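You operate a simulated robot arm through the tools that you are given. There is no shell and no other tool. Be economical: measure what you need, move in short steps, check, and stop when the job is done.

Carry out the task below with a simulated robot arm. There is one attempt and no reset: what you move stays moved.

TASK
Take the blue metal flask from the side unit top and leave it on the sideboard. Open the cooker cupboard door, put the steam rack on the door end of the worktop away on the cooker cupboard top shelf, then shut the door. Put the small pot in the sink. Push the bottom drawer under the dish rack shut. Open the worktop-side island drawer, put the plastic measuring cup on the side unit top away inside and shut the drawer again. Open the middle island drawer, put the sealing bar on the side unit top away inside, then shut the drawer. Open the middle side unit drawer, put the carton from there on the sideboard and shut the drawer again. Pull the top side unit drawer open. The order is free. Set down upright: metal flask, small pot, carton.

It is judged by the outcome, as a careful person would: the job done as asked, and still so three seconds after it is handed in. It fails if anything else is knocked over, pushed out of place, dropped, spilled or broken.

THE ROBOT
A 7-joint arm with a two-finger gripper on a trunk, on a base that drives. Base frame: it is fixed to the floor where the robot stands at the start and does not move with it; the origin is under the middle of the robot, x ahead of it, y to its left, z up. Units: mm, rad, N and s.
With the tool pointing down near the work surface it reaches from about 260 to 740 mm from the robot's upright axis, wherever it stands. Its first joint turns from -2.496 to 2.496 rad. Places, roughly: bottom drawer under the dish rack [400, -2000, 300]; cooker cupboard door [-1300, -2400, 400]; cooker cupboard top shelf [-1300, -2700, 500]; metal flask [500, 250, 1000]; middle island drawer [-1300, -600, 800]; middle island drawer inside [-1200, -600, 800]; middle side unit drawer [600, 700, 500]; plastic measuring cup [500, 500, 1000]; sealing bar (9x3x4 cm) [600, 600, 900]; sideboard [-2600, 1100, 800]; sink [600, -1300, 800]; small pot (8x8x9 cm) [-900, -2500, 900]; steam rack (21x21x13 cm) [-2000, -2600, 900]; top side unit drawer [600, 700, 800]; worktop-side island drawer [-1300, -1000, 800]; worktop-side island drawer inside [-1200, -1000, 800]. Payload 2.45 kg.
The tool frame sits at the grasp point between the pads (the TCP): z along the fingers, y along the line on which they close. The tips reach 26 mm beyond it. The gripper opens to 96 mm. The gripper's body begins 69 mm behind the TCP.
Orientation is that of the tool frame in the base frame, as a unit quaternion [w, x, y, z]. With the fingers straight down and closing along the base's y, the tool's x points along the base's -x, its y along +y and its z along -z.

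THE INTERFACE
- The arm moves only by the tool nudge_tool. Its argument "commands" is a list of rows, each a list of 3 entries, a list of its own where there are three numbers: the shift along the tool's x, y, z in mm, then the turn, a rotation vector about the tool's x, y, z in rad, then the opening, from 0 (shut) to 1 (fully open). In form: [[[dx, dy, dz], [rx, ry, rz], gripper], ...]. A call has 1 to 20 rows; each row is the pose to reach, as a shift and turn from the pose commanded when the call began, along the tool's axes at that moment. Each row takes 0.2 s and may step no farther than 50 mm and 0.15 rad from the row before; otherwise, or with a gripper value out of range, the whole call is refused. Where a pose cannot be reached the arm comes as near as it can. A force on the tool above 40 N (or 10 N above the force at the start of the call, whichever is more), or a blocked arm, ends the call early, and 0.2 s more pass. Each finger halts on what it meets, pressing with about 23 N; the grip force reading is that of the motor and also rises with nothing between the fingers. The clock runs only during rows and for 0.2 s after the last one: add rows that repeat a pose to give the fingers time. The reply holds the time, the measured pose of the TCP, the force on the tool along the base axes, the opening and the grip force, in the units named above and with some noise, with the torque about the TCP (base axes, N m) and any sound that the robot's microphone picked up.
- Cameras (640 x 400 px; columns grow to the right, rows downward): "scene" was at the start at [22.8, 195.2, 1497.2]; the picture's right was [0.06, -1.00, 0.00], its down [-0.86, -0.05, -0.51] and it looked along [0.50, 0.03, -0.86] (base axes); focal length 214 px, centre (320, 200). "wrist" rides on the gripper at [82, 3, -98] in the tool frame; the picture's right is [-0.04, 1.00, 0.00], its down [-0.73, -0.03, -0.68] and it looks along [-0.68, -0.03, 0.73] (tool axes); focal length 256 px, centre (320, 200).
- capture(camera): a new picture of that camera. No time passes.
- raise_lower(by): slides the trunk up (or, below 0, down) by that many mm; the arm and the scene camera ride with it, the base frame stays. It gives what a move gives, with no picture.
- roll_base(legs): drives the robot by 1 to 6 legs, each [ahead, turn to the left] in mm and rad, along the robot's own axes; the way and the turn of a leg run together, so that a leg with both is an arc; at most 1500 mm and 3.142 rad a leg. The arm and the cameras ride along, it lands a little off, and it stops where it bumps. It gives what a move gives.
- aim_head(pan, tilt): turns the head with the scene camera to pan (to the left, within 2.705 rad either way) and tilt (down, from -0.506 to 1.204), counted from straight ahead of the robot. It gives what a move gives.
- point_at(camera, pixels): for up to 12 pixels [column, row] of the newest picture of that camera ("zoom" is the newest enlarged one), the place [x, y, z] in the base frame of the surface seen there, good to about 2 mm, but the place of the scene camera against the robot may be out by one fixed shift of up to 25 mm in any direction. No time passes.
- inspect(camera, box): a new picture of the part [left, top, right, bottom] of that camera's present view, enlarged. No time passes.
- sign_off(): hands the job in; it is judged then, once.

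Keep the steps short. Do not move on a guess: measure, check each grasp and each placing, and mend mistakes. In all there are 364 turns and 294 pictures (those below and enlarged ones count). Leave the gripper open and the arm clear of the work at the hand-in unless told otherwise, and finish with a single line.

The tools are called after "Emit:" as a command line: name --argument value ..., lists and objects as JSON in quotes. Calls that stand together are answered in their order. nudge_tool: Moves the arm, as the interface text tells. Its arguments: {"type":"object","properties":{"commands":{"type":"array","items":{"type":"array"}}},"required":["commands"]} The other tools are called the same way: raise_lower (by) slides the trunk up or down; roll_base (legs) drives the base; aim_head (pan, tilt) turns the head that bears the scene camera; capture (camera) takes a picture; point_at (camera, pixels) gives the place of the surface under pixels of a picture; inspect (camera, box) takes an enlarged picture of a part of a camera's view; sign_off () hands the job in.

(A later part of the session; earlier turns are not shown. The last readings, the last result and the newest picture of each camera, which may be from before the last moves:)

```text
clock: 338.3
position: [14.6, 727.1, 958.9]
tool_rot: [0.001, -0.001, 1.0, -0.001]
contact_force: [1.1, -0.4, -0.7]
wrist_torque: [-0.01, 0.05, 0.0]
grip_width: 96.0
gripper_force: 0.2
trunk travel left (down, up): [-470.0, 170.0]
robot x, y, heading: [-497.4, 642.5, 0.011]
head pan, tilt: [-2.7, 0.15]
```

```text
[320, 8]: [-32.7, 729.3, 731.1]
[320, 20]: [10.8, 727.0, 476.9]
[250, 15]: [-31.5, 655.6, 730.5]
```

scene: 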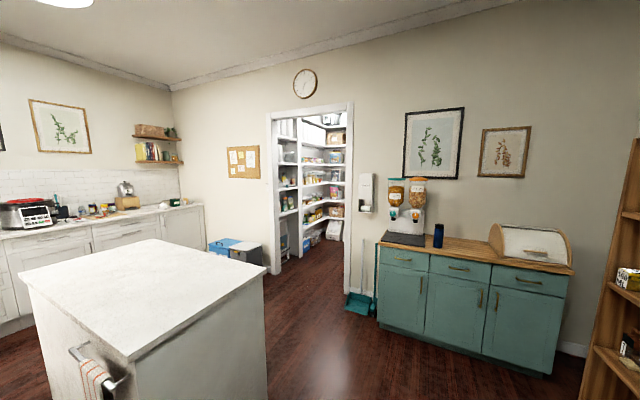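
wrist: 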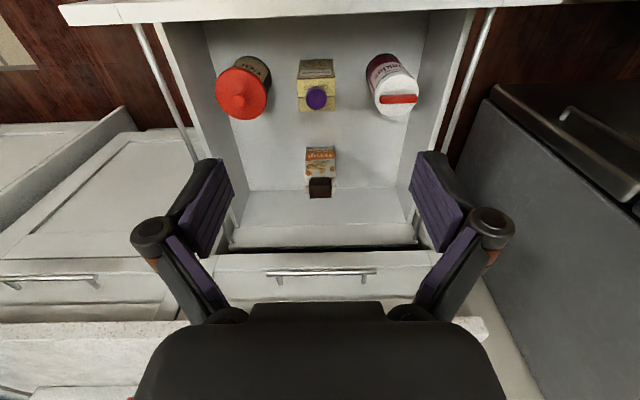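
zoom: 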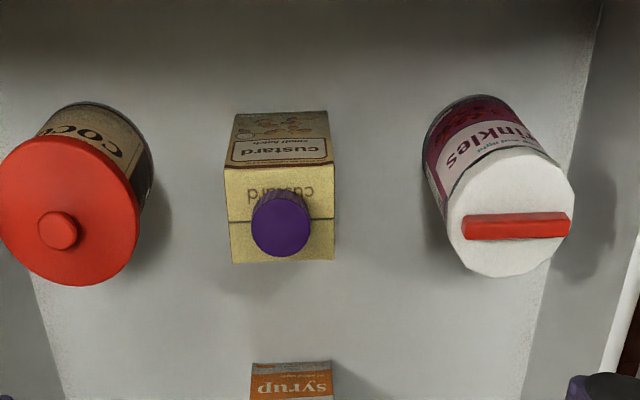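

The carton spans x 76–131, y 684–748, top 598, cap 615, with clear gaps on both sides. I'll position above it and lower.

Emit:
nudge_tool --commands '[[[-45, -5, 0], [0, 0, 0], 1], [[-89, -10.5, 0], [0, 0, 0], 1]]'

Emit:
raise_lower --by -290

Emit:
capture --camera "wrist"

```text
clock: 338.9
position: [102.8, 715.6, 961.3]
tool_rot: [-0.001, 0.0, 1.0, 0.0]
contact_force: [0.5, -0.2, 0.5]
wrist_torque: [-0.04, -0.08, 0.05]
grip_width: 96.0
gripper_force: 0.0
trunk travel left (down, up): [-470.0, 170.0]
robot x, y, heading: [-498.0, 640.8, 0.014]
head pan, tilt: [-2.7, 0.15]
```

```text
clock: 341.8
position: [103.9, 716.8, 672.2]
tool_rot: [0.0, 0.001, 1.0, 0.0]
contact_force: [0.3, 0.2, -0.9]
wrist_torque: [-0.01, -0.02, -0.04]
grip_width: 96.2
gripper_force: 0.0
trunk travel left (down, up): [-180.0, 460.0]
robot x, y, heading: [-497.0, 641.3, 0.013]
head pan, tilt: [-2.7, 0.15]
```

```text
163 pictures are left
```

wrist: 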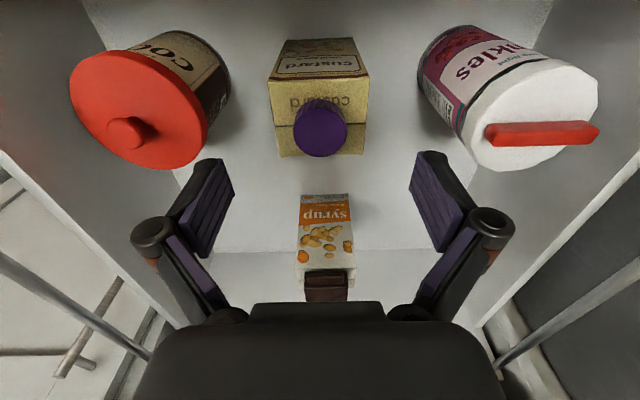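

Centred. I'll lower to z=560 and grip.

Emit:
raise_lower --by -110

Emit:
nudge_tool --commands '[[[0, 0, 0], [0, 0, 0], 0.4], [[0, 0, 0], [0, 0, 0], 0.4], [[0, 0, 0], [0, 0, 0], 0.4], [[0, 0, 0], [0, 0, 0], 0.4]]'

Emit:
capture --camera "wrist"

```text
clock: 343.2
position: [104.1, 717.0, 562.7]
tool_rot: [0.0, -0.001, 1.0, 0.0]
contact_force: [0.2, 0.7, -0.7]
wrist_torque: [-0.05, 0.0, 0.02]
grip_width: 96.2
gripper_force: 0.0
trunk travel left (down, up): [-70.0, 570.0]
robot x, y, heading: [-497.1, 640.0, 0.014]
head pan, tilt: [-2.7, 0.15]
```

```text
clock: 344.2
position: [102.0, 716.9, 561.8]
tool_rot: [0.001, -0.001, 1.0, 0.0]
contact_force: [0.1, -0.6, 1.6]
wrist_torque: [-0.12, 0.09, 0.0]
grip_width: 69.8
gripper_force: 23.3
trunk travel left (down, up): [-70.0, 570.0]
robot x, y, heading: [-499.0, 644.3, 0.015]
head pan, tilt: [-2.7, 0.15]
```

```text
162 pictures are left
```

wrist: 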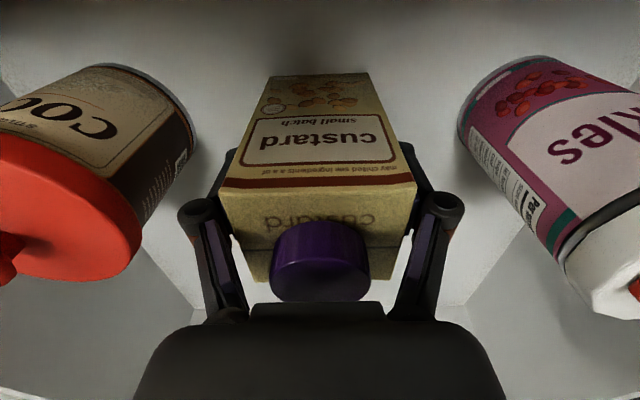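

It's gripped. I'll raise it with the trunk.

Emit:
raise_lower --by 60

Emit:
raise_lower --by 380

Emit:
capture --camera "wrist"

```text
clock: 345.2
position: [102.9, 716.0, 619.9]
tool_rot: [0.0, 0.0, 1.0, 0.0]
contact_force: [0.3, -1.1, -5.5]
wrist_torque: [0.04, 0.01, 0.0]
grip_width: 70.0
gripper_force: 23.6
trunk travel left (down, up): [-130.0, 510.0]
robot x, y, heading: [-497.7, 642.3, 0.016]
head pan, tilt: [-2.7, 0.15]
```

```text
clock: 348.9
position: [104.4, 716.3, 1000.4]
tool_rot: [-0.001, -0.001, 1.0, 0.0]
contact_force: [0.0, 0.7, -4.6]
wrist_torque: [0.0, 0.0, 0.01]
grip_width: 69.8
gripper_force: 22.8
trunk travel left (down, up): [-510.0, 130.0]
robot x, y, heading: [-500.5, 640.0, 0.014]
head pan, tilt: [-2.7, 0.15]
```

```text
161 pictures are left
```

wrist: 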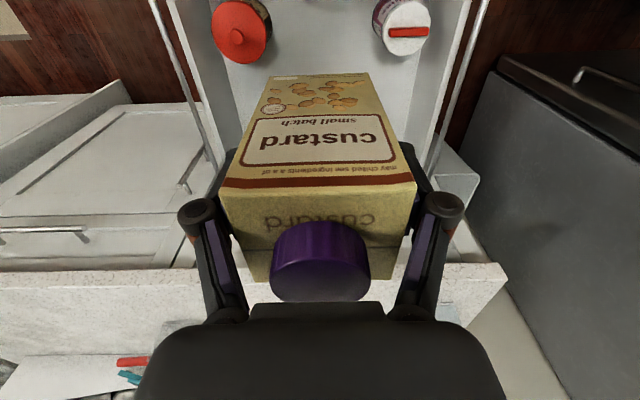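

It's held securely. I'll raise more, pull in, and drive to the sideboard.

Emit:
nudge_tool --commands '[[[40, 0, -20], [0, 0, 0], 0.4], [[80, 0, -40], [0, 0, 0], 0.4], [[120, -10, -60], [0, 0, 0], 0.4], [[160, -25, -80], [0, 0, 0], 0.4], [[200, -45, -90], [0, 0, 0], 0.4], [[230, -65, -90], [0, 0, 0], 0.4]]'

Emit:
raise_lower --by 70

Emit:
roll_base --legs '[[0, 3.127], [420, 0], [0, -0.305], [1165, 0], [0, 0.305]]'

Emit:
aim_head --pan 0.3 --tilt 0.75

Emit:
capture --camera "wrist"

```text
clock: 350.3
position: [-127.4, 652.9, 1094.8]
tool_rot: [0.0, -0.001, 1.0, 0.0]
contact_force: [0.2, 0.6, -5.8]
wrist_torque: [-0.01, 0.04, -0.05]
grip_width: 69.9
gripper_force: 23.0
trunk travel left (down, up): [-510.0, 130.0]
robot x, y, heading: [-495.0, 638.1, 0.012]
head pan, tilt: [-2.7, 0.15]
```

```text
clock: 351.4
position: [-127.8, 653.8, 1164.9]
tool_rot: [-0.001, -0.002, 1.0, 0.0]
contact_force: [-0.1, 0.4, -4.6]
wrist_torque: [-0.02, 0.03, 0.02]
grip_width: 69.9
gripper_force: 23.4
trunk travel left (down, up): [-580.0, 60.0]
robot x, y, heading: [-496.5, 640.6, 0.015]
head pan, tilt: [-2.7, 0.15]
```

```text
clock: 368.6
position: [-2354.4, 1103.4, 1164.0]
tool_rot: [0.0, 0.999, -0.044, 0.0]
contact_force: [0.7, 0.0, -5.9]
wrist_torque: [0.05, -0.02, 0.01]
grip_width: 69.7
gripper_force: 23.5
trunk travel left (down, up): [-580.0, 60.0]
robot x, y, heading: [-1986.5, 1081.6, 3.067]
head pan, tilt: [-2.7, 0.15]
```

```text
clock: 371.2
position: [-2353.9, 1103.9, 1163.1]
tool_rot: [0.0, 0.999, -0.045, 0.0]
contact_force: [0.4, -0.7, -4.8]
wrist_torque: [0.0, -0.01, 0.0]
grip_width: 69.7
gripper_force: 22.7
trunk travel left (down, up): [-580.0, 60.0]
robot x, y, heading: [-1984.0, 1077.9, 3.065]
head pan, tilt: [0.3, 0.75]
```

```text
160 pictures are left
```

wrist: 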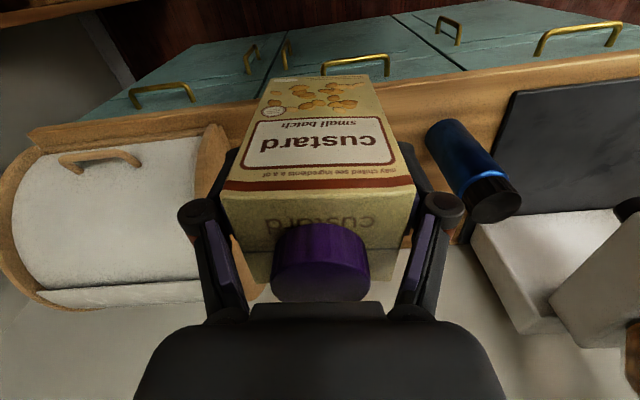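

Emit:
point_at --camera "wrist" --pixels '[[222, 140], [205, 160], [240, 120], [225, 270], [460, 150], [490, 195], [420, 100], [230, 110]]'

Emit:
capture --camera "scene"

```text
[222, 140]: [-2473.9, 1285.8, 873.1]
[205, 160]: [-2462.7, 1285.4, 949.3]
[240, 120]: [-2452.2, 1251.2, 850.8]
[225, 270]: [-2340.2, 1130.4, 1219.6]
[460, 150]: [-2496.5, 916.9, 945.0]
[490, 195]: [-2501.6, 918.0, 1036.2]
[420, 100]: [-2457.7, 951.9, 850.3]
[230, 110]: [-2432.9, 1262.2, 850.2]
```

```text
159 pictures are left
```

scene: 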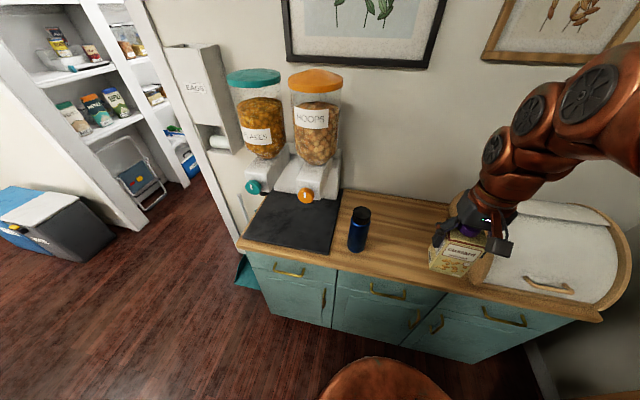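

The free spot is about (-2520, 1095). I'll extend and lower the carton to just above the surface.

Emit:
nudge_tool --commands '[[[-42, 6, 0], [0, 0, 0], 0.4], [[-84, 12, 0], [0, 0, 0], 0.4], [[-125, 17, 0], [0, 0, 0], 0.4], [[-165, 23, 10], [0, 0, 0], 0.4], [[-165, 23, 55], [0, 0, 0], 0.4], [[-165, 23, 100], [0, 0, 0], 0.4], [[-165, 23, 145], [0, 0, 0], 0.4], [[-165, 23, 190], [0, 0, 0], 0.4], [[-165, 23, 215], [0, 0, 0], 0.4]]'

Emit:
capture --camera "wrist"

```text
clock: 373.2
position: [-2520.7, 1092.5, 948.4]
tool_rot: [0.0, 0.999, -0.045, -0.001]
contact_force: [1.0, 0.7, -4.3]
wrist_torque: [0.0, -0.03, 0.01]
grip_width: 70.1
gripper_force: 23.4
trunk travel left (down, up): [-580.0, 60.0]
robot x, y, heading: [-1987.5, 1083.7, 3.066]
head pan, tilt: [0.3, 0.75]
```

```text
158 pictures are left
```

wrist: 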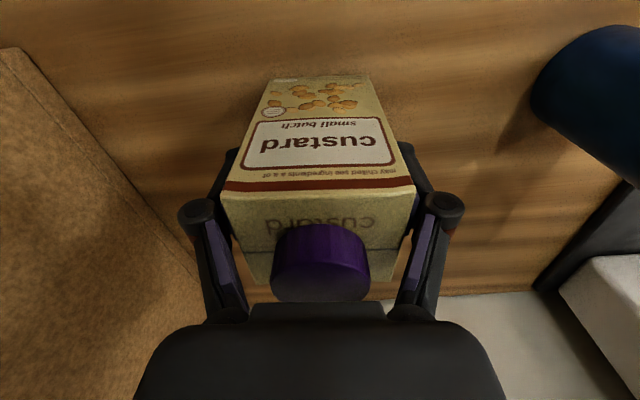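

Emit:
nudge_tool --commands '[[[0, 0, 6], [0, 0, 0], 0.4], [[0, 0, 10], [0, 0, 0], 0.4], [[0, 0, 13], [0, 0, 0], 0.4]]'

```text
clock: 374.0
position: [-2521.0, 1095.9, 935.8]
tool_rot: [0.0, 0.999, -0.045, -0.001]
contact_force: [-0.3, -0.5, -4.6]
wrist_torque: [-0.02, -0.05, -0.02]
grip_width: 69.7
gripper_force: 23.3
trunk travel left (down, up): [-580.0, 60.0]
robot x, y, heading: [-1985.0, 1079.4, 3.066]
head pan, tilt: [0.3, 0.75]
```

Emit:
nudge_tool --commands '[[[0, 0, 2], [0, 0, 0], 0.4], [[0, 0, 4], [0, 0, 0], 0.4]]'

```text
clock: 374.6
position: [-2520.6, 1095.2, 933.1]
tool_rot: [0.0, 0.999, -0.045, -0.002]
contact_force: [3.3, 3.0, 16.3]
wrist_torque: [0.11, -0.04, 0.03]
grip_width: 70.4
gripper_force: 23.1
trunk travel left (down, up): [-580.0, 60.0]
robot x, y, heading: [-1983.3, 1082.6, 3.067]
head pan, tilt: [0.3, 0.75]
```

It has touched down. I'll release and rise.

Emit:
nudge_tool --commands '[[[0, 0, -2], [0, 0, 0], 0.4], [[0, 0, -2], [0, 0, 0], 0.8], [[0, 0, -2], [0, 0, 0], 1], [[0, 0, -2], [0, 0, 0], 1], [[0, 0, -2], [0, 0, 0], 1]]'

Emit:
nudge_tool --commands '[[[0, 0, -40], [0, 0, 0], 1], [[0, 0, -85], [0, 0, 0], 1], [[0, 0, -130], [0, 0, 0], 1], [[0, 0, -175], [0, 0, 0], 1], [[20, 0, -215], [0, 0, 0], 1], [[60, 0, -240], [0, 0, 0], 1], [[105, 0, -245], [0, 0, 0], 1], [[150, 0, -245], [0, 0, 0], 1], [[180, 0, -245], [0, 0, 0], 1]]'

Emit:
capture --camera "wrist"

```text
clock: 375.8
position: [-2522.7, 1094.6, 935.0]
tool_rot: [0.0, 0.999, -0.044, 0.0]
contact_force: [0.4, 0.2, 0.3]
wrist_torque: [-0.03, 0.03, 0.01]
grip_width: 96.0
gripper_force: 0.0
trunk travel left (down, up): [-580.0, 60.0]
robot x, y, heading: [-1983.3, 1079.1, 3.073]
head pan, tilt: [0.3, 0.75]
```

```text
clock: 377.8
position: [-2342.1, 1081.5, 1178.3]
tool_rot: [0.0, 0.999, -0.045, -0.001]
contact_force: [1.0, 0.0, -0.2]
wrist_torque: [0.01, -0.04, -0.01]
grip_width: 95.9
gripper_force: 0.0
trunk travel left (down, up): [-580.0, 60.0]
robot x, y, heading: [-1984.6, 1080.4, 3.067]
head pan, tilt: [0.3, 0.75]
```

```text
157 pictures are left
```

wrist: 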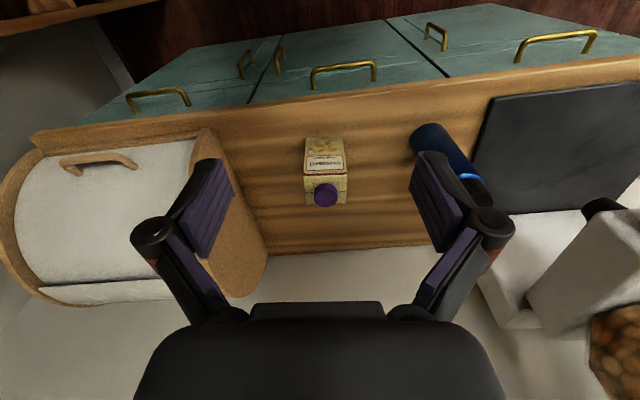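

The carton stands upright. Next are the island drawers. I'll drive to stand north-west of them and look at the handles.

Emit:
roll_base --legs '[[-100, 0], [0, 1.548], [1185, 0], [0, 0.098]]'

Emit:
aim_head --pan 0.8 --tilt 0.7

Emit:
capture --camera "scene"

```text
clock: 388.8
position: [-1943.6, -452.0, 1179.3]
tool_rot: [-0.001, 0.704, 0.71, 0.0]
contact_force: [-0.2, 0.8, -0.2]
wrist_torque: [0.0, 0.03, 0.02]
grip_width: 96.1
gripper_force: 0.1
trunk travel left (down, up): [-580.0, 60.0]
robot x, y, heading: [-1980.4, -98.2, -1.548]
head pan, tilt: [0.3, 0.75]
```

```text
clock: 389.7
position: [-1944.1, -452.7, 1179.5]
tool_rot: [0.0, 0.704, 0.71, 0.0]
contact_force: [0.5, 0.3, 0.0]
wrist_torque: [0.04, 0.01, 0.0]
grip_width: 96.3
gripper_force: 0.1
trunk travel left (down, up): [-580.0, 60.0]
robot x, y, heading: [-1978.9, -94.9, -1.544]
head pan, tilt: [0.799, 0.7]
```

```text
156 pictures are left
```

scene: 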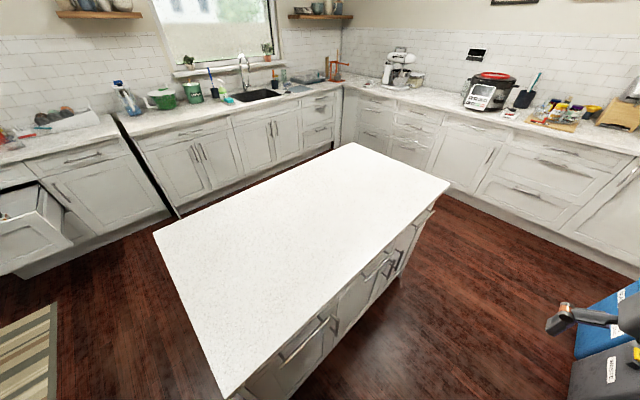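

Emit:
inspect --camera "scene" --box '[230, 180, 460, 400]'

Emit:
point_at --camera "scene" --pixels '[[305, 340], [320, 325], [380, 267], [392, 253], [428, 215], [434, 208], [280, 365], [340, 310], [410, 245]]'

```text
1.82 times, centred on (345, 290) of scene
```

zoom: 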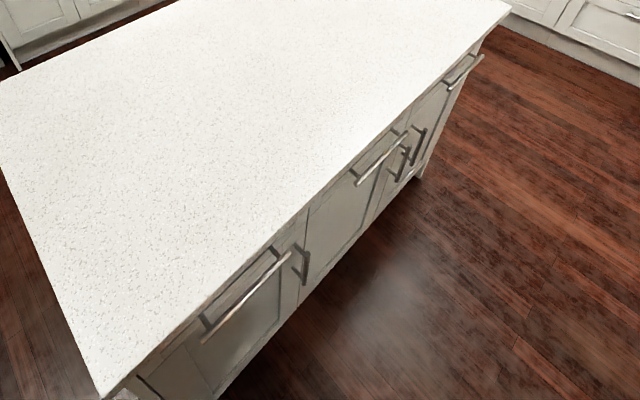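

```text
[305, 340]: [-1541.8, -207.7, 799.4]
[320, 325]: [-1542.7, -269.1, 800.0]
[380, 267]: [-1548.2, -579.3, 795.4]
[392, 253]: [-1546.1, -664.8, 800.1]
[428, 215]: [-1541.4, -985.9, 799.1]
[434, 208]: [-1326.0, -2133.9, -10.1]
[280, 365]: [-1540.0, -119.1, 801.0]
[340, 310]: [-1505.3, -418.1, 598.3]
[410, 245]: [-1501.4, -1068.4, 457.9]
```

The handles are at x≈-1545 and z≈813. The middle one is at y≈-615 and the worktop-side one at y≈-990. I'll lower the trunk, then pitch the tool sideways to point east at the middle handle.

Emit:
raise_lower --by -375

Emit:
nudge_tool --commands '[[[-14, 27, -1], [-0.143, 0, 0], 1], [[-28, 54, -2], [-0.286, 0, 0], 1], [[-42, 81, -3], [-0.429, 0, 0], 0.8], [[-57, 108, -4], [-0.571, 0, 0], 0.6], [[-71, 135, -5], [-0.714, 0, 0], 0.6], [[-85, 162, -6], [-0.857, 0, 0], 0.6], [[-100, 189, -7], [-1.0, 0, 0], 0.6], [[-114, 216, -8], [-1.143, 0, 0], 0.6], [[-128, 243, -9], [-1.286, 0, 0], 0.6], [[-142, 270, -9], [-1.428, 0, 0], 0.6], [[-157, 297, -9], [-1.571, 0, 0], 0.6]]'

Emit:
capture --camera "wrist"

```text
clock: 393.3
position: [-1943.4, -451.8, 802.5]
tool_rot: [0.0, 0.704, 0.71, 0.0]
contact_force: [0.5, 0.4, 0.6]
wrist_torque: [-0.03, 0.04, -0.01]
grip_width: 96.2
gripper_force: 0.0
trunk travel left (down, up): [-205.0, 435.0]
robot x, y, heading: [-1981.0, -95.0, -1.552]
head pan, tilt: [0.799, 0.7]
```

```text
clock: 395.7
position: [-1644.0, -607.0, 813.5]
tool_rot: [0.499, 0.497, 0.502, 0.502]
contact_force: [-0.3, 0.1, -0.7]
wrist_torque: [0.0, -0.01, 0.01]
grip_width: 57.8
gripper_force: 0.1
trunk travel left (down, up): [-205.0, 435.0]
robot x, y, heading: [-1978.1, -99.5, -1.553]
head pan, tilt: [0.799, 0.7]
```

```text
154 pictures are left
```

wrist: 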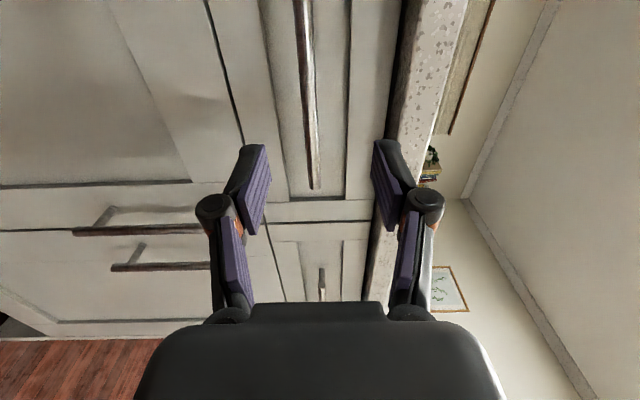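

Emit:
point_at --camera "wrist" --pixels '[[305, 60], [312, 180], [302, 10], [280, 100], [330, 100], [385, 120], [340, 220], [260, 100]]'

```text
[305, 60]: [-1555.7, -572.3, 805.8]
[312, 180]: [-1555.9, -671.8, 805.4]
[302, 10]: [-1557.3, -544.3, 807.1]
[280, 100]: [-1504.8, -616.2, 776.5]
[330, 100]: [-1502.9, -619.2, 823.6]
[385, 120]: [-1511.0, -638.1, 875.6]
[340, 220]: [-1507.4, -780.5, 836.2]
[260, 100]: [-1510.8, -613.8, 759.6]
```

The bar is at x=-1550, z=806. I'll correct 7 mm down, go forward 90 mm and close.

Emit:
nudge_tool --commands '[[[0, -7, 40], [0, 0, 0], 0.6], [[0, -7, 80], [0, 0, 0], 0.6], [[0, -7, 90], [0, 0, 0], 0.6], [[0, -7, 90], [0, 0, 0], 0], [[0, -7, 90], [0, 0, 0], 0], [[0, -7, 90], [0, 0, 0], 0], [[0, -7, 90], [0, 0, 0], 0], [[0, -7, 90], [0, 0, 0], 0]]'

```text
clock: 397.5
position: [-1552.7, -607.1, 805.6]
tool_rot: [0.498, 0.498, 0.502, 0.502]
contact_force: [0.2, 0.5, -3.2]
wrist_torque: [0.75, 0.01, 0.04]
grip_width: 10.6
gripper_force: 38.1
trunk travel left (down, up): [-205.0, 435.0]
robot x, y, heading: [-1979.2, -93.9, -1.552]
head pan, tilt: [0.799, 0.7]
```

Gripped. I'll pull the drawer out 260 mm with the arm (toward -x).

Emit:
nudge_tool --commands '[[[0, 0, -20], [0, 0, 0], 0], [[0, 0, -45], [0, 0, 0], 0], [[0, 0, -75], [0, 0, 0], 0], [[0, 0, -105], [0, 0, 0], 0], [[0, 0, -135], [0, 0, 0], 0], [[0, 0, -165], [0, 0, 0], 0], [[0, 0, -195], [0, 0, 0], 0], [[0, 0, -225], [0, 0, 0], 0], [[0, 0, -255], [0, 0, 0], 0]]'

Emit:
capture --camera "scene"

```text
clock: 399.5
position: [-1812.0, -609.1, 806.1]
tool_rot: [0.498, 0.497, 0.503, 0.502]
contact_force: [-0.7, 26.5, -4.5]
wrist_torque: [0.9, 0.0, -0.47]
grip_width: 10.5
gripper_force: 37.8
trunk travel left (down, up): [-205.0, 435.0]
robot x, y, heading: [-1978.6, -96.5, -1.548]
head pan, tilt: [0.799, 0.7]
```

```text
153 pictures are left
```

scene: 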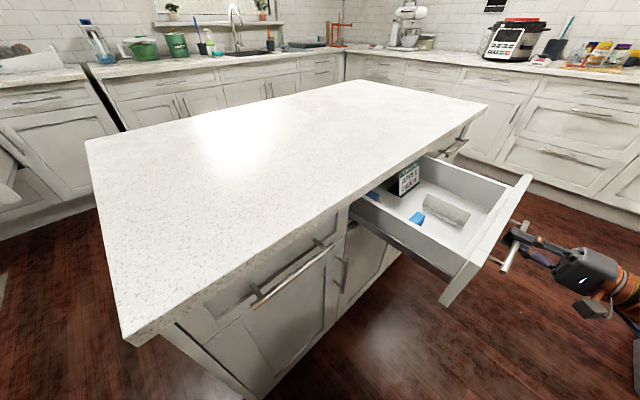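

Emit:
inspect --camera "scene" --box '[340, 140, 540, 300]'

Emit:
point_at --camera "scene" --pixels '[[445, 212], [418, 218], [408, 180], [460, 235], [480, 200], [375, 200], [400, 215], [430, 235], [510, 200], [465, 260]]'

```text
2.50 times, centred on (440, 220) of scene
```

zoom: 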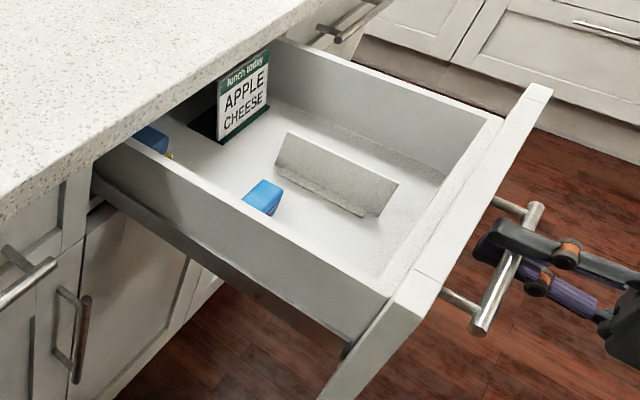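

```text
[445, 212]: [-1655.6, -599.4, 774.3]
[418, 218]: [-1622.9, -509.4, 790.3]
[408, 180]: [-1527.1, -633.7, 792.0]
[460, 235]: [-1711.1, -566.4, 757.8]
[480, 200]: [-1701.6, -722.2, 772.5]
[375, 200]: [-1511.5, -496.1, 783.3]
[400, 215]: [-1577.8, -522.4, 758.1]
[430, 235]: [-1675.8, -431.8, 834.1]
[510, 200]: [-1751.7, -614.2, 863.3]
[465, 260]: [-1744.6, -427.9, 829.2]
```

There is free space near the front of this drawer. I'll pull it 60 mm more for room, then release.

Emit:
nudge_tool --commands '[[[0, 0, -30], [0, 0, 0], 0], [[0, 0, -60], [0, 0, 0], 0], [[0, 0, -60], [0, 0, 0], 0.6], [[0, 0, -60], [0, 0, 0], 0.6], [[0, 0, -60], [0, 0, 0], 0.6]]'

Emit:
nudge_tool --commands '[[[0, 0, -45], [0, 0, 0], 0.6], [[0, 0, -80], [0, 0, 0], 0.6]]'

Emit:
capture --camera "scene"

```text
clock: 400.7
position: [-1872.4, -609.6, 805.7]
tool_rot: [0.499, 0.498, 0.502, 0.501]
contact_force: [0.2, 0.0, 0.6]
wrist_torque: [-0.02, -0.01, 0.04]
grip_width: 57.5
gripper_force: 0.1
trunk travel left (down, up): [-205.0, 435.0]
robot x, y, heading: [-1980.1, -94.1, -1.548]
head pan, tilt: [0.799, 0.7]
```

```text
clock: 401.3
position: [-1951.1, -610.6, 805.2]
tool_rot: [0.498, 0.499, 0.502, 0.501]
contact_force: [-0.1, 0.8, 0.6]
wrist_torque: [-0.01, 0.03, -0.02]
grip_width: 57.6
gripper_force: 0.1
trunk travel left (down, up): [-205.0, 435.0]
robot x, y, heading: [-1982.3, -95.3, -1.548]
head pan, tilt: [0.799, 0.7]
```

```text
151 pictures are left
```

scene: 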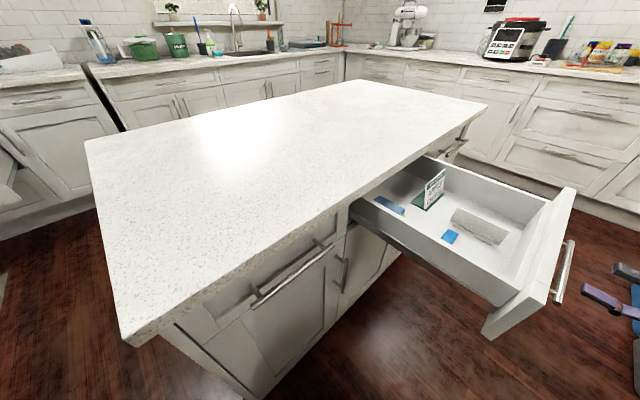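

The drawer is open 320 mm. I'll handle the sealing bar first. I'll turn the tool down, raise up, and drive to the side unit.

Emit:
nudge_tool --commands '[[[14, 0, 0], [0.143, 0, 0], 0.6], [[28, 0, 0], [0.286, 0, 0], 0.6], [[42, 0, 0], [0.429, 0, 0], 0.8], [[57, 0, 0], [0.571, 0, 0], 1], [[71, 0, 0], [0.714, 0, 0], 1], [[85, 0, 0], [0.857, 0, 0], 1], [[100, 0, 0], [1.0, 0, 0], 1], [[114, 0, 0], [1.143, 0, 0], 1], [[128, 0, 0], [1.286, 0, 0], 1], [[142, 0, 0], [1.428, 0, 0], 1], [[157, 0, 0], [1.571, 0, 0], 1]]'

Emit:
raise_lower --by 375

Emit:
roll_base --legs '[[-600, 0], [0, 1.5], [1050, 0]]'

```text
clock: 403.7
position: [-1950.2, -451.0, 806.6]
tool_rot: [0.0, 0.705, 0.709, -0.001]
contact_force: [-1.0, -0.6, -0.4]
wrist_torque: [-0.01, -0.01, 0.0]
grip_width: 96.2
gripper_force: 0.0
trunk travel left (down, up): [-205.0, 435.0]
robot x, y, heading: [-1982.8, -97.9, -1.551]
head pan, tilt: [0.799, 0.7]
```

```text
clock: 407.4
position: [-1950.4, -452.2, 1181.8]
tool_rot: [-0.001, 0.704, 0.71, -0.001]
contact_force: [-0.1, 0.4, 0.2]
wrist_torque: [0.01, 0.03, 0.0]
grip_width: 96.1
gripper_force: 0.0
trunk travel left (down, up): [-580.0, 60.0]
robot x, y, heading: [-1977.0, -95.6, -1.549]
head pan, tilt: [0.799, 0.7]
```

```text
clock: 419.3
position: [-606.2, 468.4, 1181.9]
tool_rot: [0.0, 0.025, 1.0, -0.001]
contact_force: [-0.5, 0.0, 0.3]
wrist_torque: [-0.01, -0.01, 0.02]
grip_width: 96.1
gripper_force: 0.1
trunk travel left (down, up): [-580.0, 60.0]
robot x, y, heading: [-963.7, 462.7, -0.03]
head pan, tilt: [0.799, 0.7]
```

The side unit's middle drawer needs shutting first. I'll line up in front of it and set the tool horizontal.

Emit:
roll_base --legs '[[0, 1.2], [215, 0], [0, -1.16]]'

Emit:
raise_lower --by -400

Emit:
raise_lower --by -125

Emit:
nudge_tool --commands '[[[-22, 0, 0], [0, -0.131, 0], 0.6], [[-44, 0, 0], [0, -0.262, 0], 0.3], [[-66, 0, 0], [0, -0.393, 0], 0], [[-88, 0, 0], [0, -0.524, 0], 0], [[-110, 0, 5], [0, -0.655, 0], 0], [[-132, 0, 10], [0, -0.785, 0], 0], [[-154, 0, 15], [0, -0.916, 0], 0], [[-176, 0, 20], [0, -1.047, 0], 0], [[-198, 0, 25], [0, -1.178, 0], 0], [[-220, 0, 30], [0, -1.309, 0], 0], [[-242, 0, 35], [0, -1.44, 0], 0], [[-264, 0, 40], [0, -1.571, 0], 0]]'

Emit:
capture --camera "wrist"

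```text
clock: 426.9
position: [-523.6, 685.2, 1180.5]
tool_rot: [0.0, -0.003, 1.0, 0.0]
contact_force: [-0.2, -0.1, 0.8]
wrist_torque: [-0.02, -0.02, 0.01]
grip_width: 96.0
gripper_force: 0.3
trunk travel left (down, up): [-580.0, 60.0]
robot x, y, heading: [-878.6, 657.5, 0.02]
head pan, tilt: [0.799, 0.7]
```

```text
clock: 430.7
position: [-522.7, 686.7, 780.9]
tool_rot: [0.0, -0.003, 1.0, 0.0]
contact_force: [0.0, 0.0, 0.4]
wrist_torque: [-0.07, 0.0, -0.04]
grip_width: 96.1
gripper_force: 0.0
trunk travel left (down, up): [-180.0, 460.0]
robot x, y, heading: [-879.6, 657.8, 0.021]
head pan, tilt: [0.799, 0.7]
```

```text
clock: 432.3
position: [-523.0, 686.3, 656.2]
tool_rot: [0.001, -0.003, 1.0, 0.0]
contact_force: [0.1, 0.3, -0.7]
wrist_torque: [-0.01, -0.01, 0.0]
grip_width: 95.9
gripper_force: 0.0
trunk travel left (down, up): [-55.0, 585.0]
robot x, y, heading: [-875.9, 660.4, 0.022]
head pan, tilt: [0.799, 0.7]
```

```text
clock: 434.9
position: [-219.9, 686.8, 640.8]
tool_rot: [0.693, -0.002, 0.721, 0.001]
contact_force: [0.5, 0.0, 0.5]
wrist_torque: [0.0, 0.02, -0.01]
grip_width: 0.1
gripper_force: 23.3
out of reach, approached as far as the arm can: row 9, 10, 11, 12
trunk travel left (down, up): [-55.0, 585.0]
robot x, y, heading: [-877.1, 659.5, 0.016]
head pan, tilt: [0.799, 0.7]
```

```text
150 pictures are left
```

wrist: 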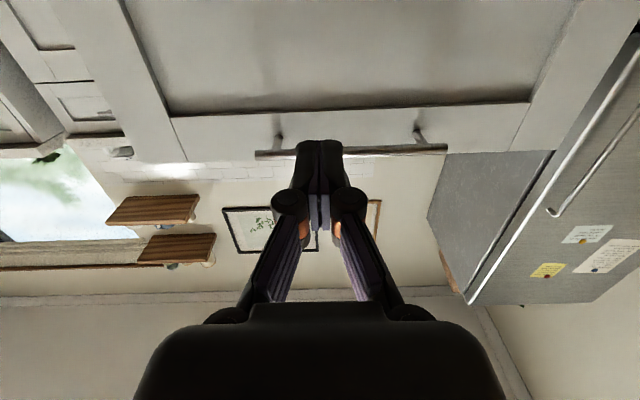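

The tip is just below the handle line at z≈640. I'll drive forward to push the drawer in.

Emit:
roll_base --legs '[[200, 0], [200, 0], [145, 0]]'

Emit:
capture --camera "wrist"

```text
clock: 438.6
position: [320.7, 697.3, 639.6]
tool_rot: [0.692, -0.002, 0.722, 0.002]
contact_force: [-0.3, -0.6, -0.4]
wrist_torque: [-0.01, 0.01, 0.01]
grip_width: 0.1
gripper_force: 28.8
trunk travel left (down, up): [-55.0, 585.0]
robot x, y, heading: [-337.5, 664.9, 0.022]
head pan, tilt: [0.799, 0.7]
```

```text
149 pictures are left
```

wrist: 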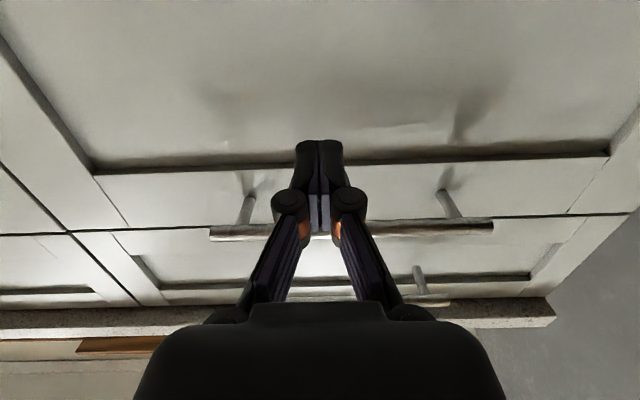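

Emit:
nudge_tool --commands '[[[0, 0, 10], [0, 0, 0], 0], [[0, 0, 20], [0, 0, 0], 0], [[0, 0, 30], [0, 0, 0], 0], [[0, 0, 40], [0, 0, 0], 0], [[0, 0, 50], [0, 0, 0], 0], [[0, 0, 60], [0, 0, 0], 0]]'

Emit:
capture --camera "wrist"

Emit:
point_at --camera "wrist" --pixels '[[200, 185], [420, 185], [450, 100], [200, 100], [80, 160], [30, 190], [180, 250], [480, 255]]'

```text
clock: 439.7
position: [359.7, 697.7, 639.3]
tool_rot: [0.691, -0.003, 0.723, 0.002]
contact_force: [-36.3, -0.3, 7.2]
wrist_torque: [0.01, -0.6, -0.08]
grip_width: 6.0
gripper_force: 28.2
trunk travel left (down, up): [-55.0, 585.0]
robot x, y, heading: [-338.3, 668.0, 0.014]
head pan, tilt: [0.799, 0.7]
stopped in row 5: the force on the tool passed its limit at 76 N (the readings are from after the stop); the commanded pose is now the measured one
```

```text
148 pictures are left
```

wrist: 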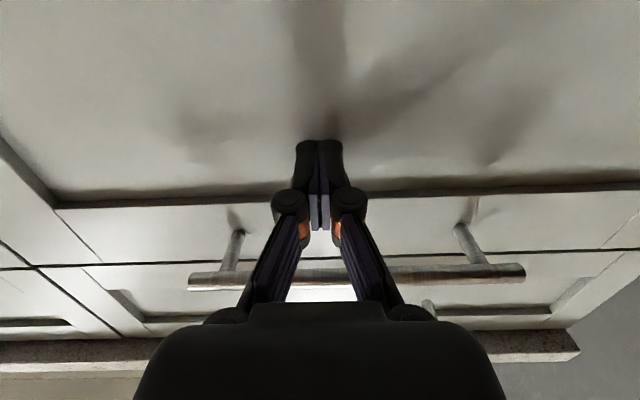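

```text
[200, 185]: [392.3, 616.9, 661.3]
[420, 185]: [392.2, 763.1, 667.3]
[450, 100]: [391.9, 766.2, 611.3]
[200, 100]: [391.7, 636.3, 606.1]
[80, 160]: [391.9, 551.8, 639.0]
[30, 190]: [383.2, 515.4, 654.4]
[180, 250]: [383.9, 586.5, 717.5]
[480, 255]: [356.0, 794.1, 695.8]
```

The middle drawer is shut and flush. I'll back off, raise up, and turn the tool down for the sealing bar.

Emit:
roll_base --legs '[[-100, 0]]'

Emit:
raise_lower --by 400

Emit:
nudge_tool --commands '[[[-5, 0, -20], [0, 0.131, 0], 0.5], [[-10, 0, -40], [0, 0.262, 0], 1], [[-15, 0, -60], [0, 0.393, 0], 1], [[-20, 0, -80], [0, 0.524, 0], 1], [[-25, 0, -100], [0, 0.655, 0], 1], [[-30, 0, -120], [0, 0.785, 0], 1], [[-35, 0, -140], [0, 0.916, 0], 1], [[-40, 0, -160], [0, 1.047, 0], 1], [[-45, 0, -180], [0, 1.178, 0], 1], [[-50, 0, -200], [0, 1.309, 0], 1], [[-55, 0, -220], [0, 1.44, 0], 1], [[-60, 0, -240], [0, 1.53, 0], 1]]'

Emit:
raise_lower --by 125

Emit:
capture --camera "wrist"

```text
clock: 440.8
position: [259.2, 693.7, 638.9]
tool_rot: [0.691, 0.0, 0.723, 0.0]
contact_force: [-0.8, 0.5, 0.0]
wrist_torque: [0.02, 0.01, -0.01]
grip_width: 0.0
gripper_force: 28.7
trunk travel left (down, up): [-55.0, 585.0]
robot x, y, heading: [-438.8, 666.0, 0.021]
head pan, tilt: [0.799, 0.7]
```

```text
clock: 444.6
position: [260.2, 694.6, 1037.6]
tool_rot: [0.691, -0.001, 0.723, 0.0]
contact_force: [0.0, 0.2, -0.4]
wrist_torque: [0.01, 0.0, -0.02]
grip_width: 0.2
gripper_force: 28.2
trunk travel left (down, up): [-455.0, 185.0]
robot x, y, heading: [-438.2, 664.6, 0.015]
head pan, tilt: [0.799, 0.7]
```

```text
clock: 447.2
position: [21.8, 694.0, 1108.8]
tool_rot: [-0.004, -0.001, 1.0, 0.0]
contact_force: [0.9, 0.6, -0.3]
wrist_torque: [0.01, -0.02, 0.03]
grip_width: 96.0
gripper_force: 0.0
trunk travel left (down, up): [-455.0, 185.0]
robot x, y, heading: [-437.8, 670.5, 0.016]
head pan, tilt: [0.799, 0.7]
```

```text
clock: 448.8
position: [21.2, 693.4, 1232.2]
tool_rot: [-0.003, -0.001, 1.0, 0.0]
contact_force: [-0.1, 0.0, 0.0]
wrist_torque: [-0.02, 0.01, -0.02]
grip_width: 96.1
gripper_force: 0.1
trunk travel left (down, up): [-580.0, 60.0]
robot x, y, heading: [-434.6, 667.9, 0.012]
head pan, tilt: [0.799, 0.7]
```

```text
147 pictures are left
```

wrist: 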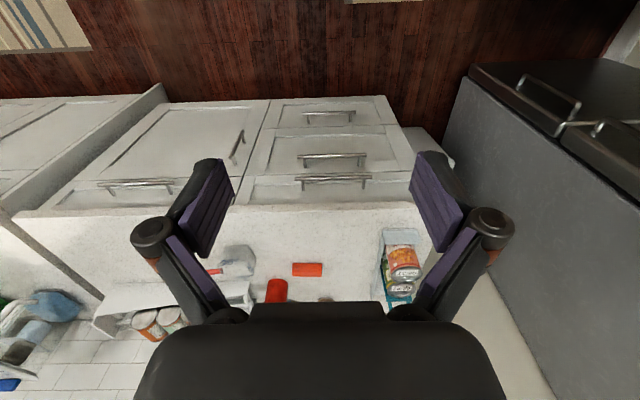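

Emit:
roll_base --legs '[[430, 0]]'

Emit:
capture --camera "wrist"

Emit:
inspect --camera "wrist" --box '[200, 120, 440, 300]'

```text
clock: 451.4
position: [453.3, 706.9, 1232.3]
tool_rot: [-0.003, -0.004, 1.0, 0.0]
contact_force: [-0.2, -0.1, 0.3]
wrist_torque: [0.02, 0.0, 0.0]
grip_width: 96.2
gripper_force: 0.0
trunk travel left (down, up): [-580.0, 60.0]
robot x, y, heading: [-10.2, 672.7, 0.022]
head pan, tilt: [0.799, 0.7]
```

```text
146 pictures are left
```

wrist: 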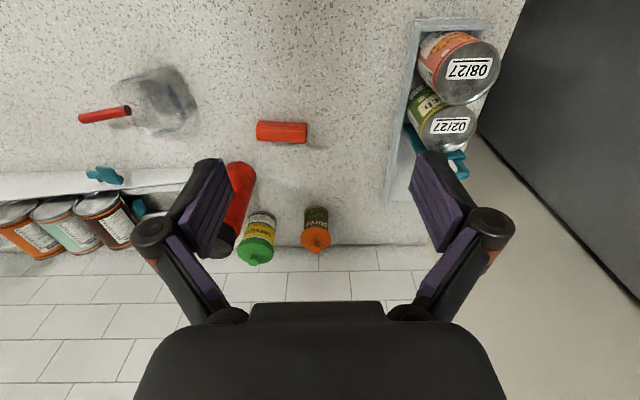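

```text
2.22 times, centred on (320, 210) of wrist
```

zoom: 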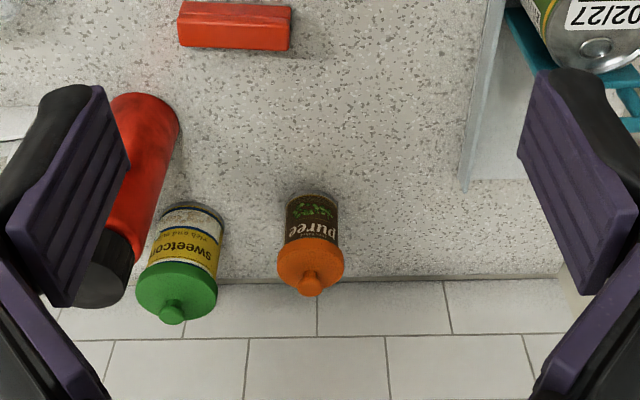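

Emit:
point_at --camera "wrist" --pixels '[[258, 124], [306, 125], [258, 140], [306, 141], [282, 130], [235, 170], [250, 190], [160, 90], [180, 115], [282, 140]]'

Emit:
inspect --camera "wrist" --box '[240, 105, 330, 160]'

```text
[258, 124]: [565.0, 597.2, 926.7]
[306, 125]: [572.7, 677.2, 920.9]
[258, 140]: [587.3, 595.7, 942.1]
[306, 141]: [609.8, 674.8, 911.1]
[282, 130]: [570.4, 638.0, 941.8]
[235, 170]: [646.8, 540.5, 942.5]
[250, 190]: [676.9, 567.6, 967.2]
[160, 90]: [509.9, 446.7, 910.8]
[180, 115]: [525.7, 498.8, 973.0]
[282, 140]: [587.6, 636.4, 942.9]
```

```text
7.11 times, centred on (285, 132) of wrist
```

zoom: 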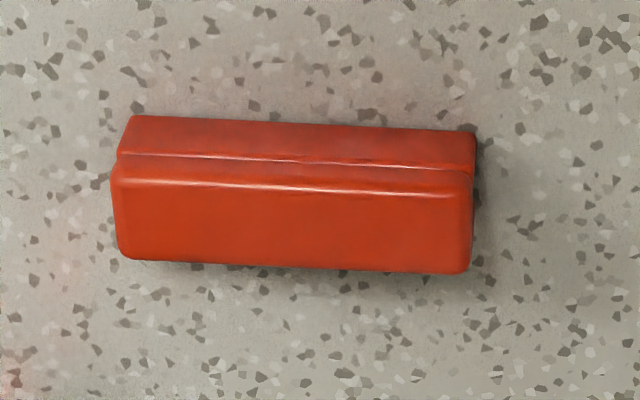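

The red sealing bar lies along y, centred at (578, 636), with its top at 943. I'll rotate the gripper about 90° to grip across its 3 cm width, and move above it.

Emit:
nudge_tool --commands '[[[-11, -6, 12], [0, 0, 0.137], 0.8], [[-23, -13, 24], [0, 0, 0.273], 0.6], [[-34, -19, 36], [0, 0, 0.41], 0.6], [[-46, -26, 48], [0, 0, 0.547], 0.6], [[-57, -32, 60], [0, 0, 0.683], 0.6], [[-68, -38, 72], [0, 0, 0.82], 0.6], [[-80, -45, 84], [0, 0, 0.957], 0.6], [[-91, -51, 96], [0, 0, 1.093], 0.6], [[-102, -58, 108], [0, 0, 1.23], 0.6], [[-114, -64, 120], [0, 0, 1.367], 0.6], [[-120, -68, 132], [0, 0, 1.503], 0.6], [[-125, -70, 140], [0, 0, 1.63], 0.6]]'

Emit:
capture --camera "wrist"

```text
clock: 454.0
position: [577.6, 635.7, 1092.2]
tool_rot: [0.0, 0.725, 0.688, -0.001]
contact_force: [-0.2, -0.1, -0.2]
wrist_torque: [0.01, -0.04, -0.04]
grip_width: 57.7
gripper_force: 0.1
trunk travel left (down, up): [-580.0, 60.0]
robot x, y, heading: [-8.4, 678.9, 0.02]
head pan, tilt: [0.799, 0.7]
```

```text
143 pictures are left
```

wrist: 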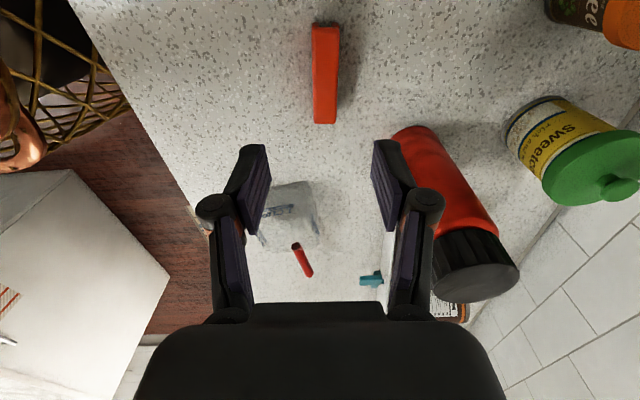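

Emit:
point_at --camera "wrist" --pixels '[[314, 40], [337, 40], [315, 110], [335, 110], [325, 30], [325, 115], [440, 150]]'

```text
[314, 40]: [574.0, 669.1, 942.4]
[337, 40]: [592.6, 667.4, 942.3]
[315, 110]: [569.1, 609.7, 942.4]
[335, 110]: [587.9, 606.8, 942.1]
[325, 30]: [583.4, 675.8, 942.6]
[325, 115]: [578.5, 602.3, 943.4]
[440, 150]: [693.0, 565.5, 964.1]
```

Emit:
nudge_tool --commands '[[[0, 3, 45], [0, 0, 0], 0.6], [[0, 3, 90], [0, 0, 0], 0.6], [[0, 3, 130], [0, 0, 0], 0.6], [[0, 3, 151], [0, 0, 0], 0.6], [[0, 3, 151], [0, 0, 0], 0], [[0, 3, 151], [0, 0, 0], 0], [[0, 3, 151], [0, 0, 0], 0], [[0, 3, 151], [0, 0, 0], 0]]'

Emit:
nudge_tool --commands '[[[0, 0, -30], [0, 0, 0], 0], [[0, 0, -75], [0, 0, 0], 0], [[0, 0, -120], [0, 0, 0], 0], [[0, 0, -165], [0, 0, 0], 0], [[0, 0, -205], [0, 0, 0], 0]]'

Emit:
capture --camera "wrist"

```text
clock: 455.8
position: [579.7, 635.7, 941.1]
tool_rot: [-0.001, 0.725, 0.689, -0.003]
contact_force: [-0.7, 0.7, 0.0]
wrist_torque: [0.01, -0.02, 0.02]
grip_width: 22.9
gripper_force: 23.1
trunk travel left (down, up): [-580.0, 60.0]
robot x, y, heading: [-5.9, 676.8, 0.025]
head pan, tilt: [0.799, 0.7]
```

```text
clock: 457.0
position: [581.2, 636.5, 1146.3]
tool_rot: [-0.001, 0.725, 0.689, -0.003]
contact_force: [0.4, 0.4, -0.8]
wrist_torque: [0.01, -0.01, 0.01]
grip_width: 22.8
gripper_force: 23.1
trunk travel left (down, up): [-580.0, 60.0]
robot x, y, heading: [-8.1, 674.8, 0.024]
head pan, tilt: [0.799, 0.7]
```

```text
142 pictures are left
```

wrist: 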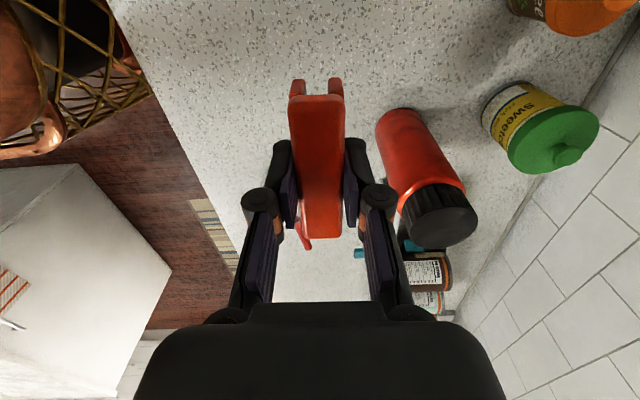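

The bar is held at 22.8 mm. I'll pull in and drive to the island's west side.

Emit:
nudge_tool --commands '[[[0, -45, 0], [0, 0, 0], 0], [[0, -90, 0], [0, 0, 0], 0], [[0, -135, 0], [0, 0, 0], 0], [[0, -180, 0], [0, 0, 0], 0], [[0, -210, 0], [0, 0, 0], 0]]'

Emit:
roll_base --legs '[[-150, 0], [0, -2.92], [830, 0], [0, -0.279], [1022, 0], [0, 1.626]]'

Emit:
aim_head --pan 0.5 --tilt 0.7

Emit:
capture --camera "scene"

```text
clock: 458.2
position: [369.3, 646.8, 1147.7]
tool_rot: [-0.002, 0.725, 0.689, -0.002]
contact_force: [-0.5, -0.2, -0.8]
wrist_torque: [-0.02, 0.04, 0.0]
grip_width: 22.6
gripper_force: 23.5
trunk travel left (down, up): [-580.0, 60.0]
robot x, y, heading: [-7.7, 674.3, 0.024]
head pan, tilt: [0.799, 0.7]
```

```text
clock: 480.0
position: [-2006.2, 99.9, 1147.6]
tool_rot: [-0.003, 0.999, -0.039, 0.0]
contact_force: [0.6, 0.5, -0.1]
wrist_torque: [0.0, 0.02, -0.02]
grip_width: 22.6
gripper_force: 22.7
trunk travel left (down, up): [-580.0, 60.0]
robot x, y, heading: [-1962.5, 479.0, -1.577]
head pan, tilt: [0.799, 0.7]
```

```text
clock: 480.8
position: [-2005.3, 100.3, 1147.1]
tool_rot: [-0.003, 0.999, -0.039, 0.0]
contact_force: [0.8, -0.3, -1.1]
wrist_torque: [0.01, -0.02, 0.0]
grip_width: 23.1
gripper_force: 22.8
trunk travel left (down, up): [-580.0, 60.0]
robot x, y, heading: [-1964.9, 476.2, -1.572]
head pan, tilt: [0.499, 0.7]
```

```text
141 pictures are left
```

scene: 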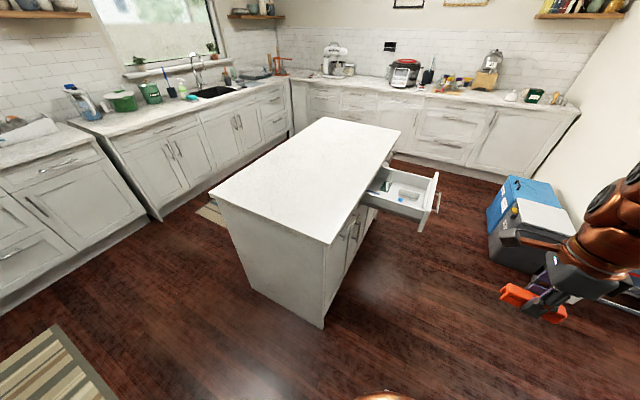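

Emit:
roll_base --legs '[[520, 0]]'

Emit:
nudge_tool --commands '[[[40, -5, 0], [0, 0, 0], 0], [[80, -10, 0], [0, 0, 0], 0], [[120, -15, 0], [0, 0, 0], 0], [[160, -20, 0], [0, 0, 0], 0]]'

Emit:
capture --camera "wrist"

```text
clock: 483.9
position: [-2010.0, -428.7, 1146.4]
tool_rot: [-0.003, 0.999, -0.039, 0.0]
contact_force: [-0.6, 0.0, -0.3]
wrist_torque: [-0.01, 0.02, 0.03]
grip_width: 22.7
gripper_force: 23.2
trunk travel left (down, up): [-580.0, 60.0]
robot x, y, heading: [-1971.8, -55.8, -1.575]
head pan, tilt: [0.499, 0.7]
```

```text
clock: 484.9
position: [-1849.4, -420.2, 1148.4]
tool_rot: [-0.002, 0.999, -0.041, 0.0]
contact_force: [0.2, -0.8, -0.7]
wrist_torque: [-0.02, -0.02, 0.01]
grip_width: 22.7
gripper_force: 22.6
trunk travel left (down, up): [-580.0, 60.0]
robot x, y, heading: [-1967.3, -54.2, -1.578]
head pan, tilt: [0.499, 0.7]
```

```text
140 pictures are left
```

wrist: 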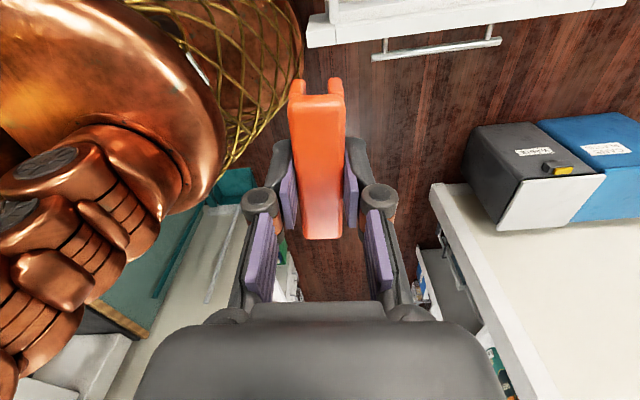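

Emit:
aim_head --pan 0.55 --tilt 0.85

Emit:
capture --camera "scene"

```text
clock: 485.6
position: [-1850.9, -422.2, 1148.7]
tool_rot: [-0.003, 0.999, -0.042, -0.001]
contact_force: [-0.3, -0.4, 0.5]
wrist_torque: [0.01, 0.01, -0.02]
grip_width: 22.8
gripper_force: 23.2
trunk travel left (down, up): [-580.0, 60.0]
robot x, y, heading: [-1969.6, -51.8, -1.58]
head pan, tilt: [0.55, 0.85]
```

```text
139 pictures are left
```

scene: 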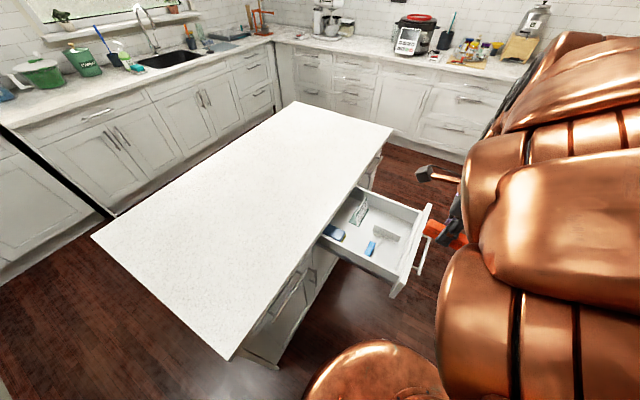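

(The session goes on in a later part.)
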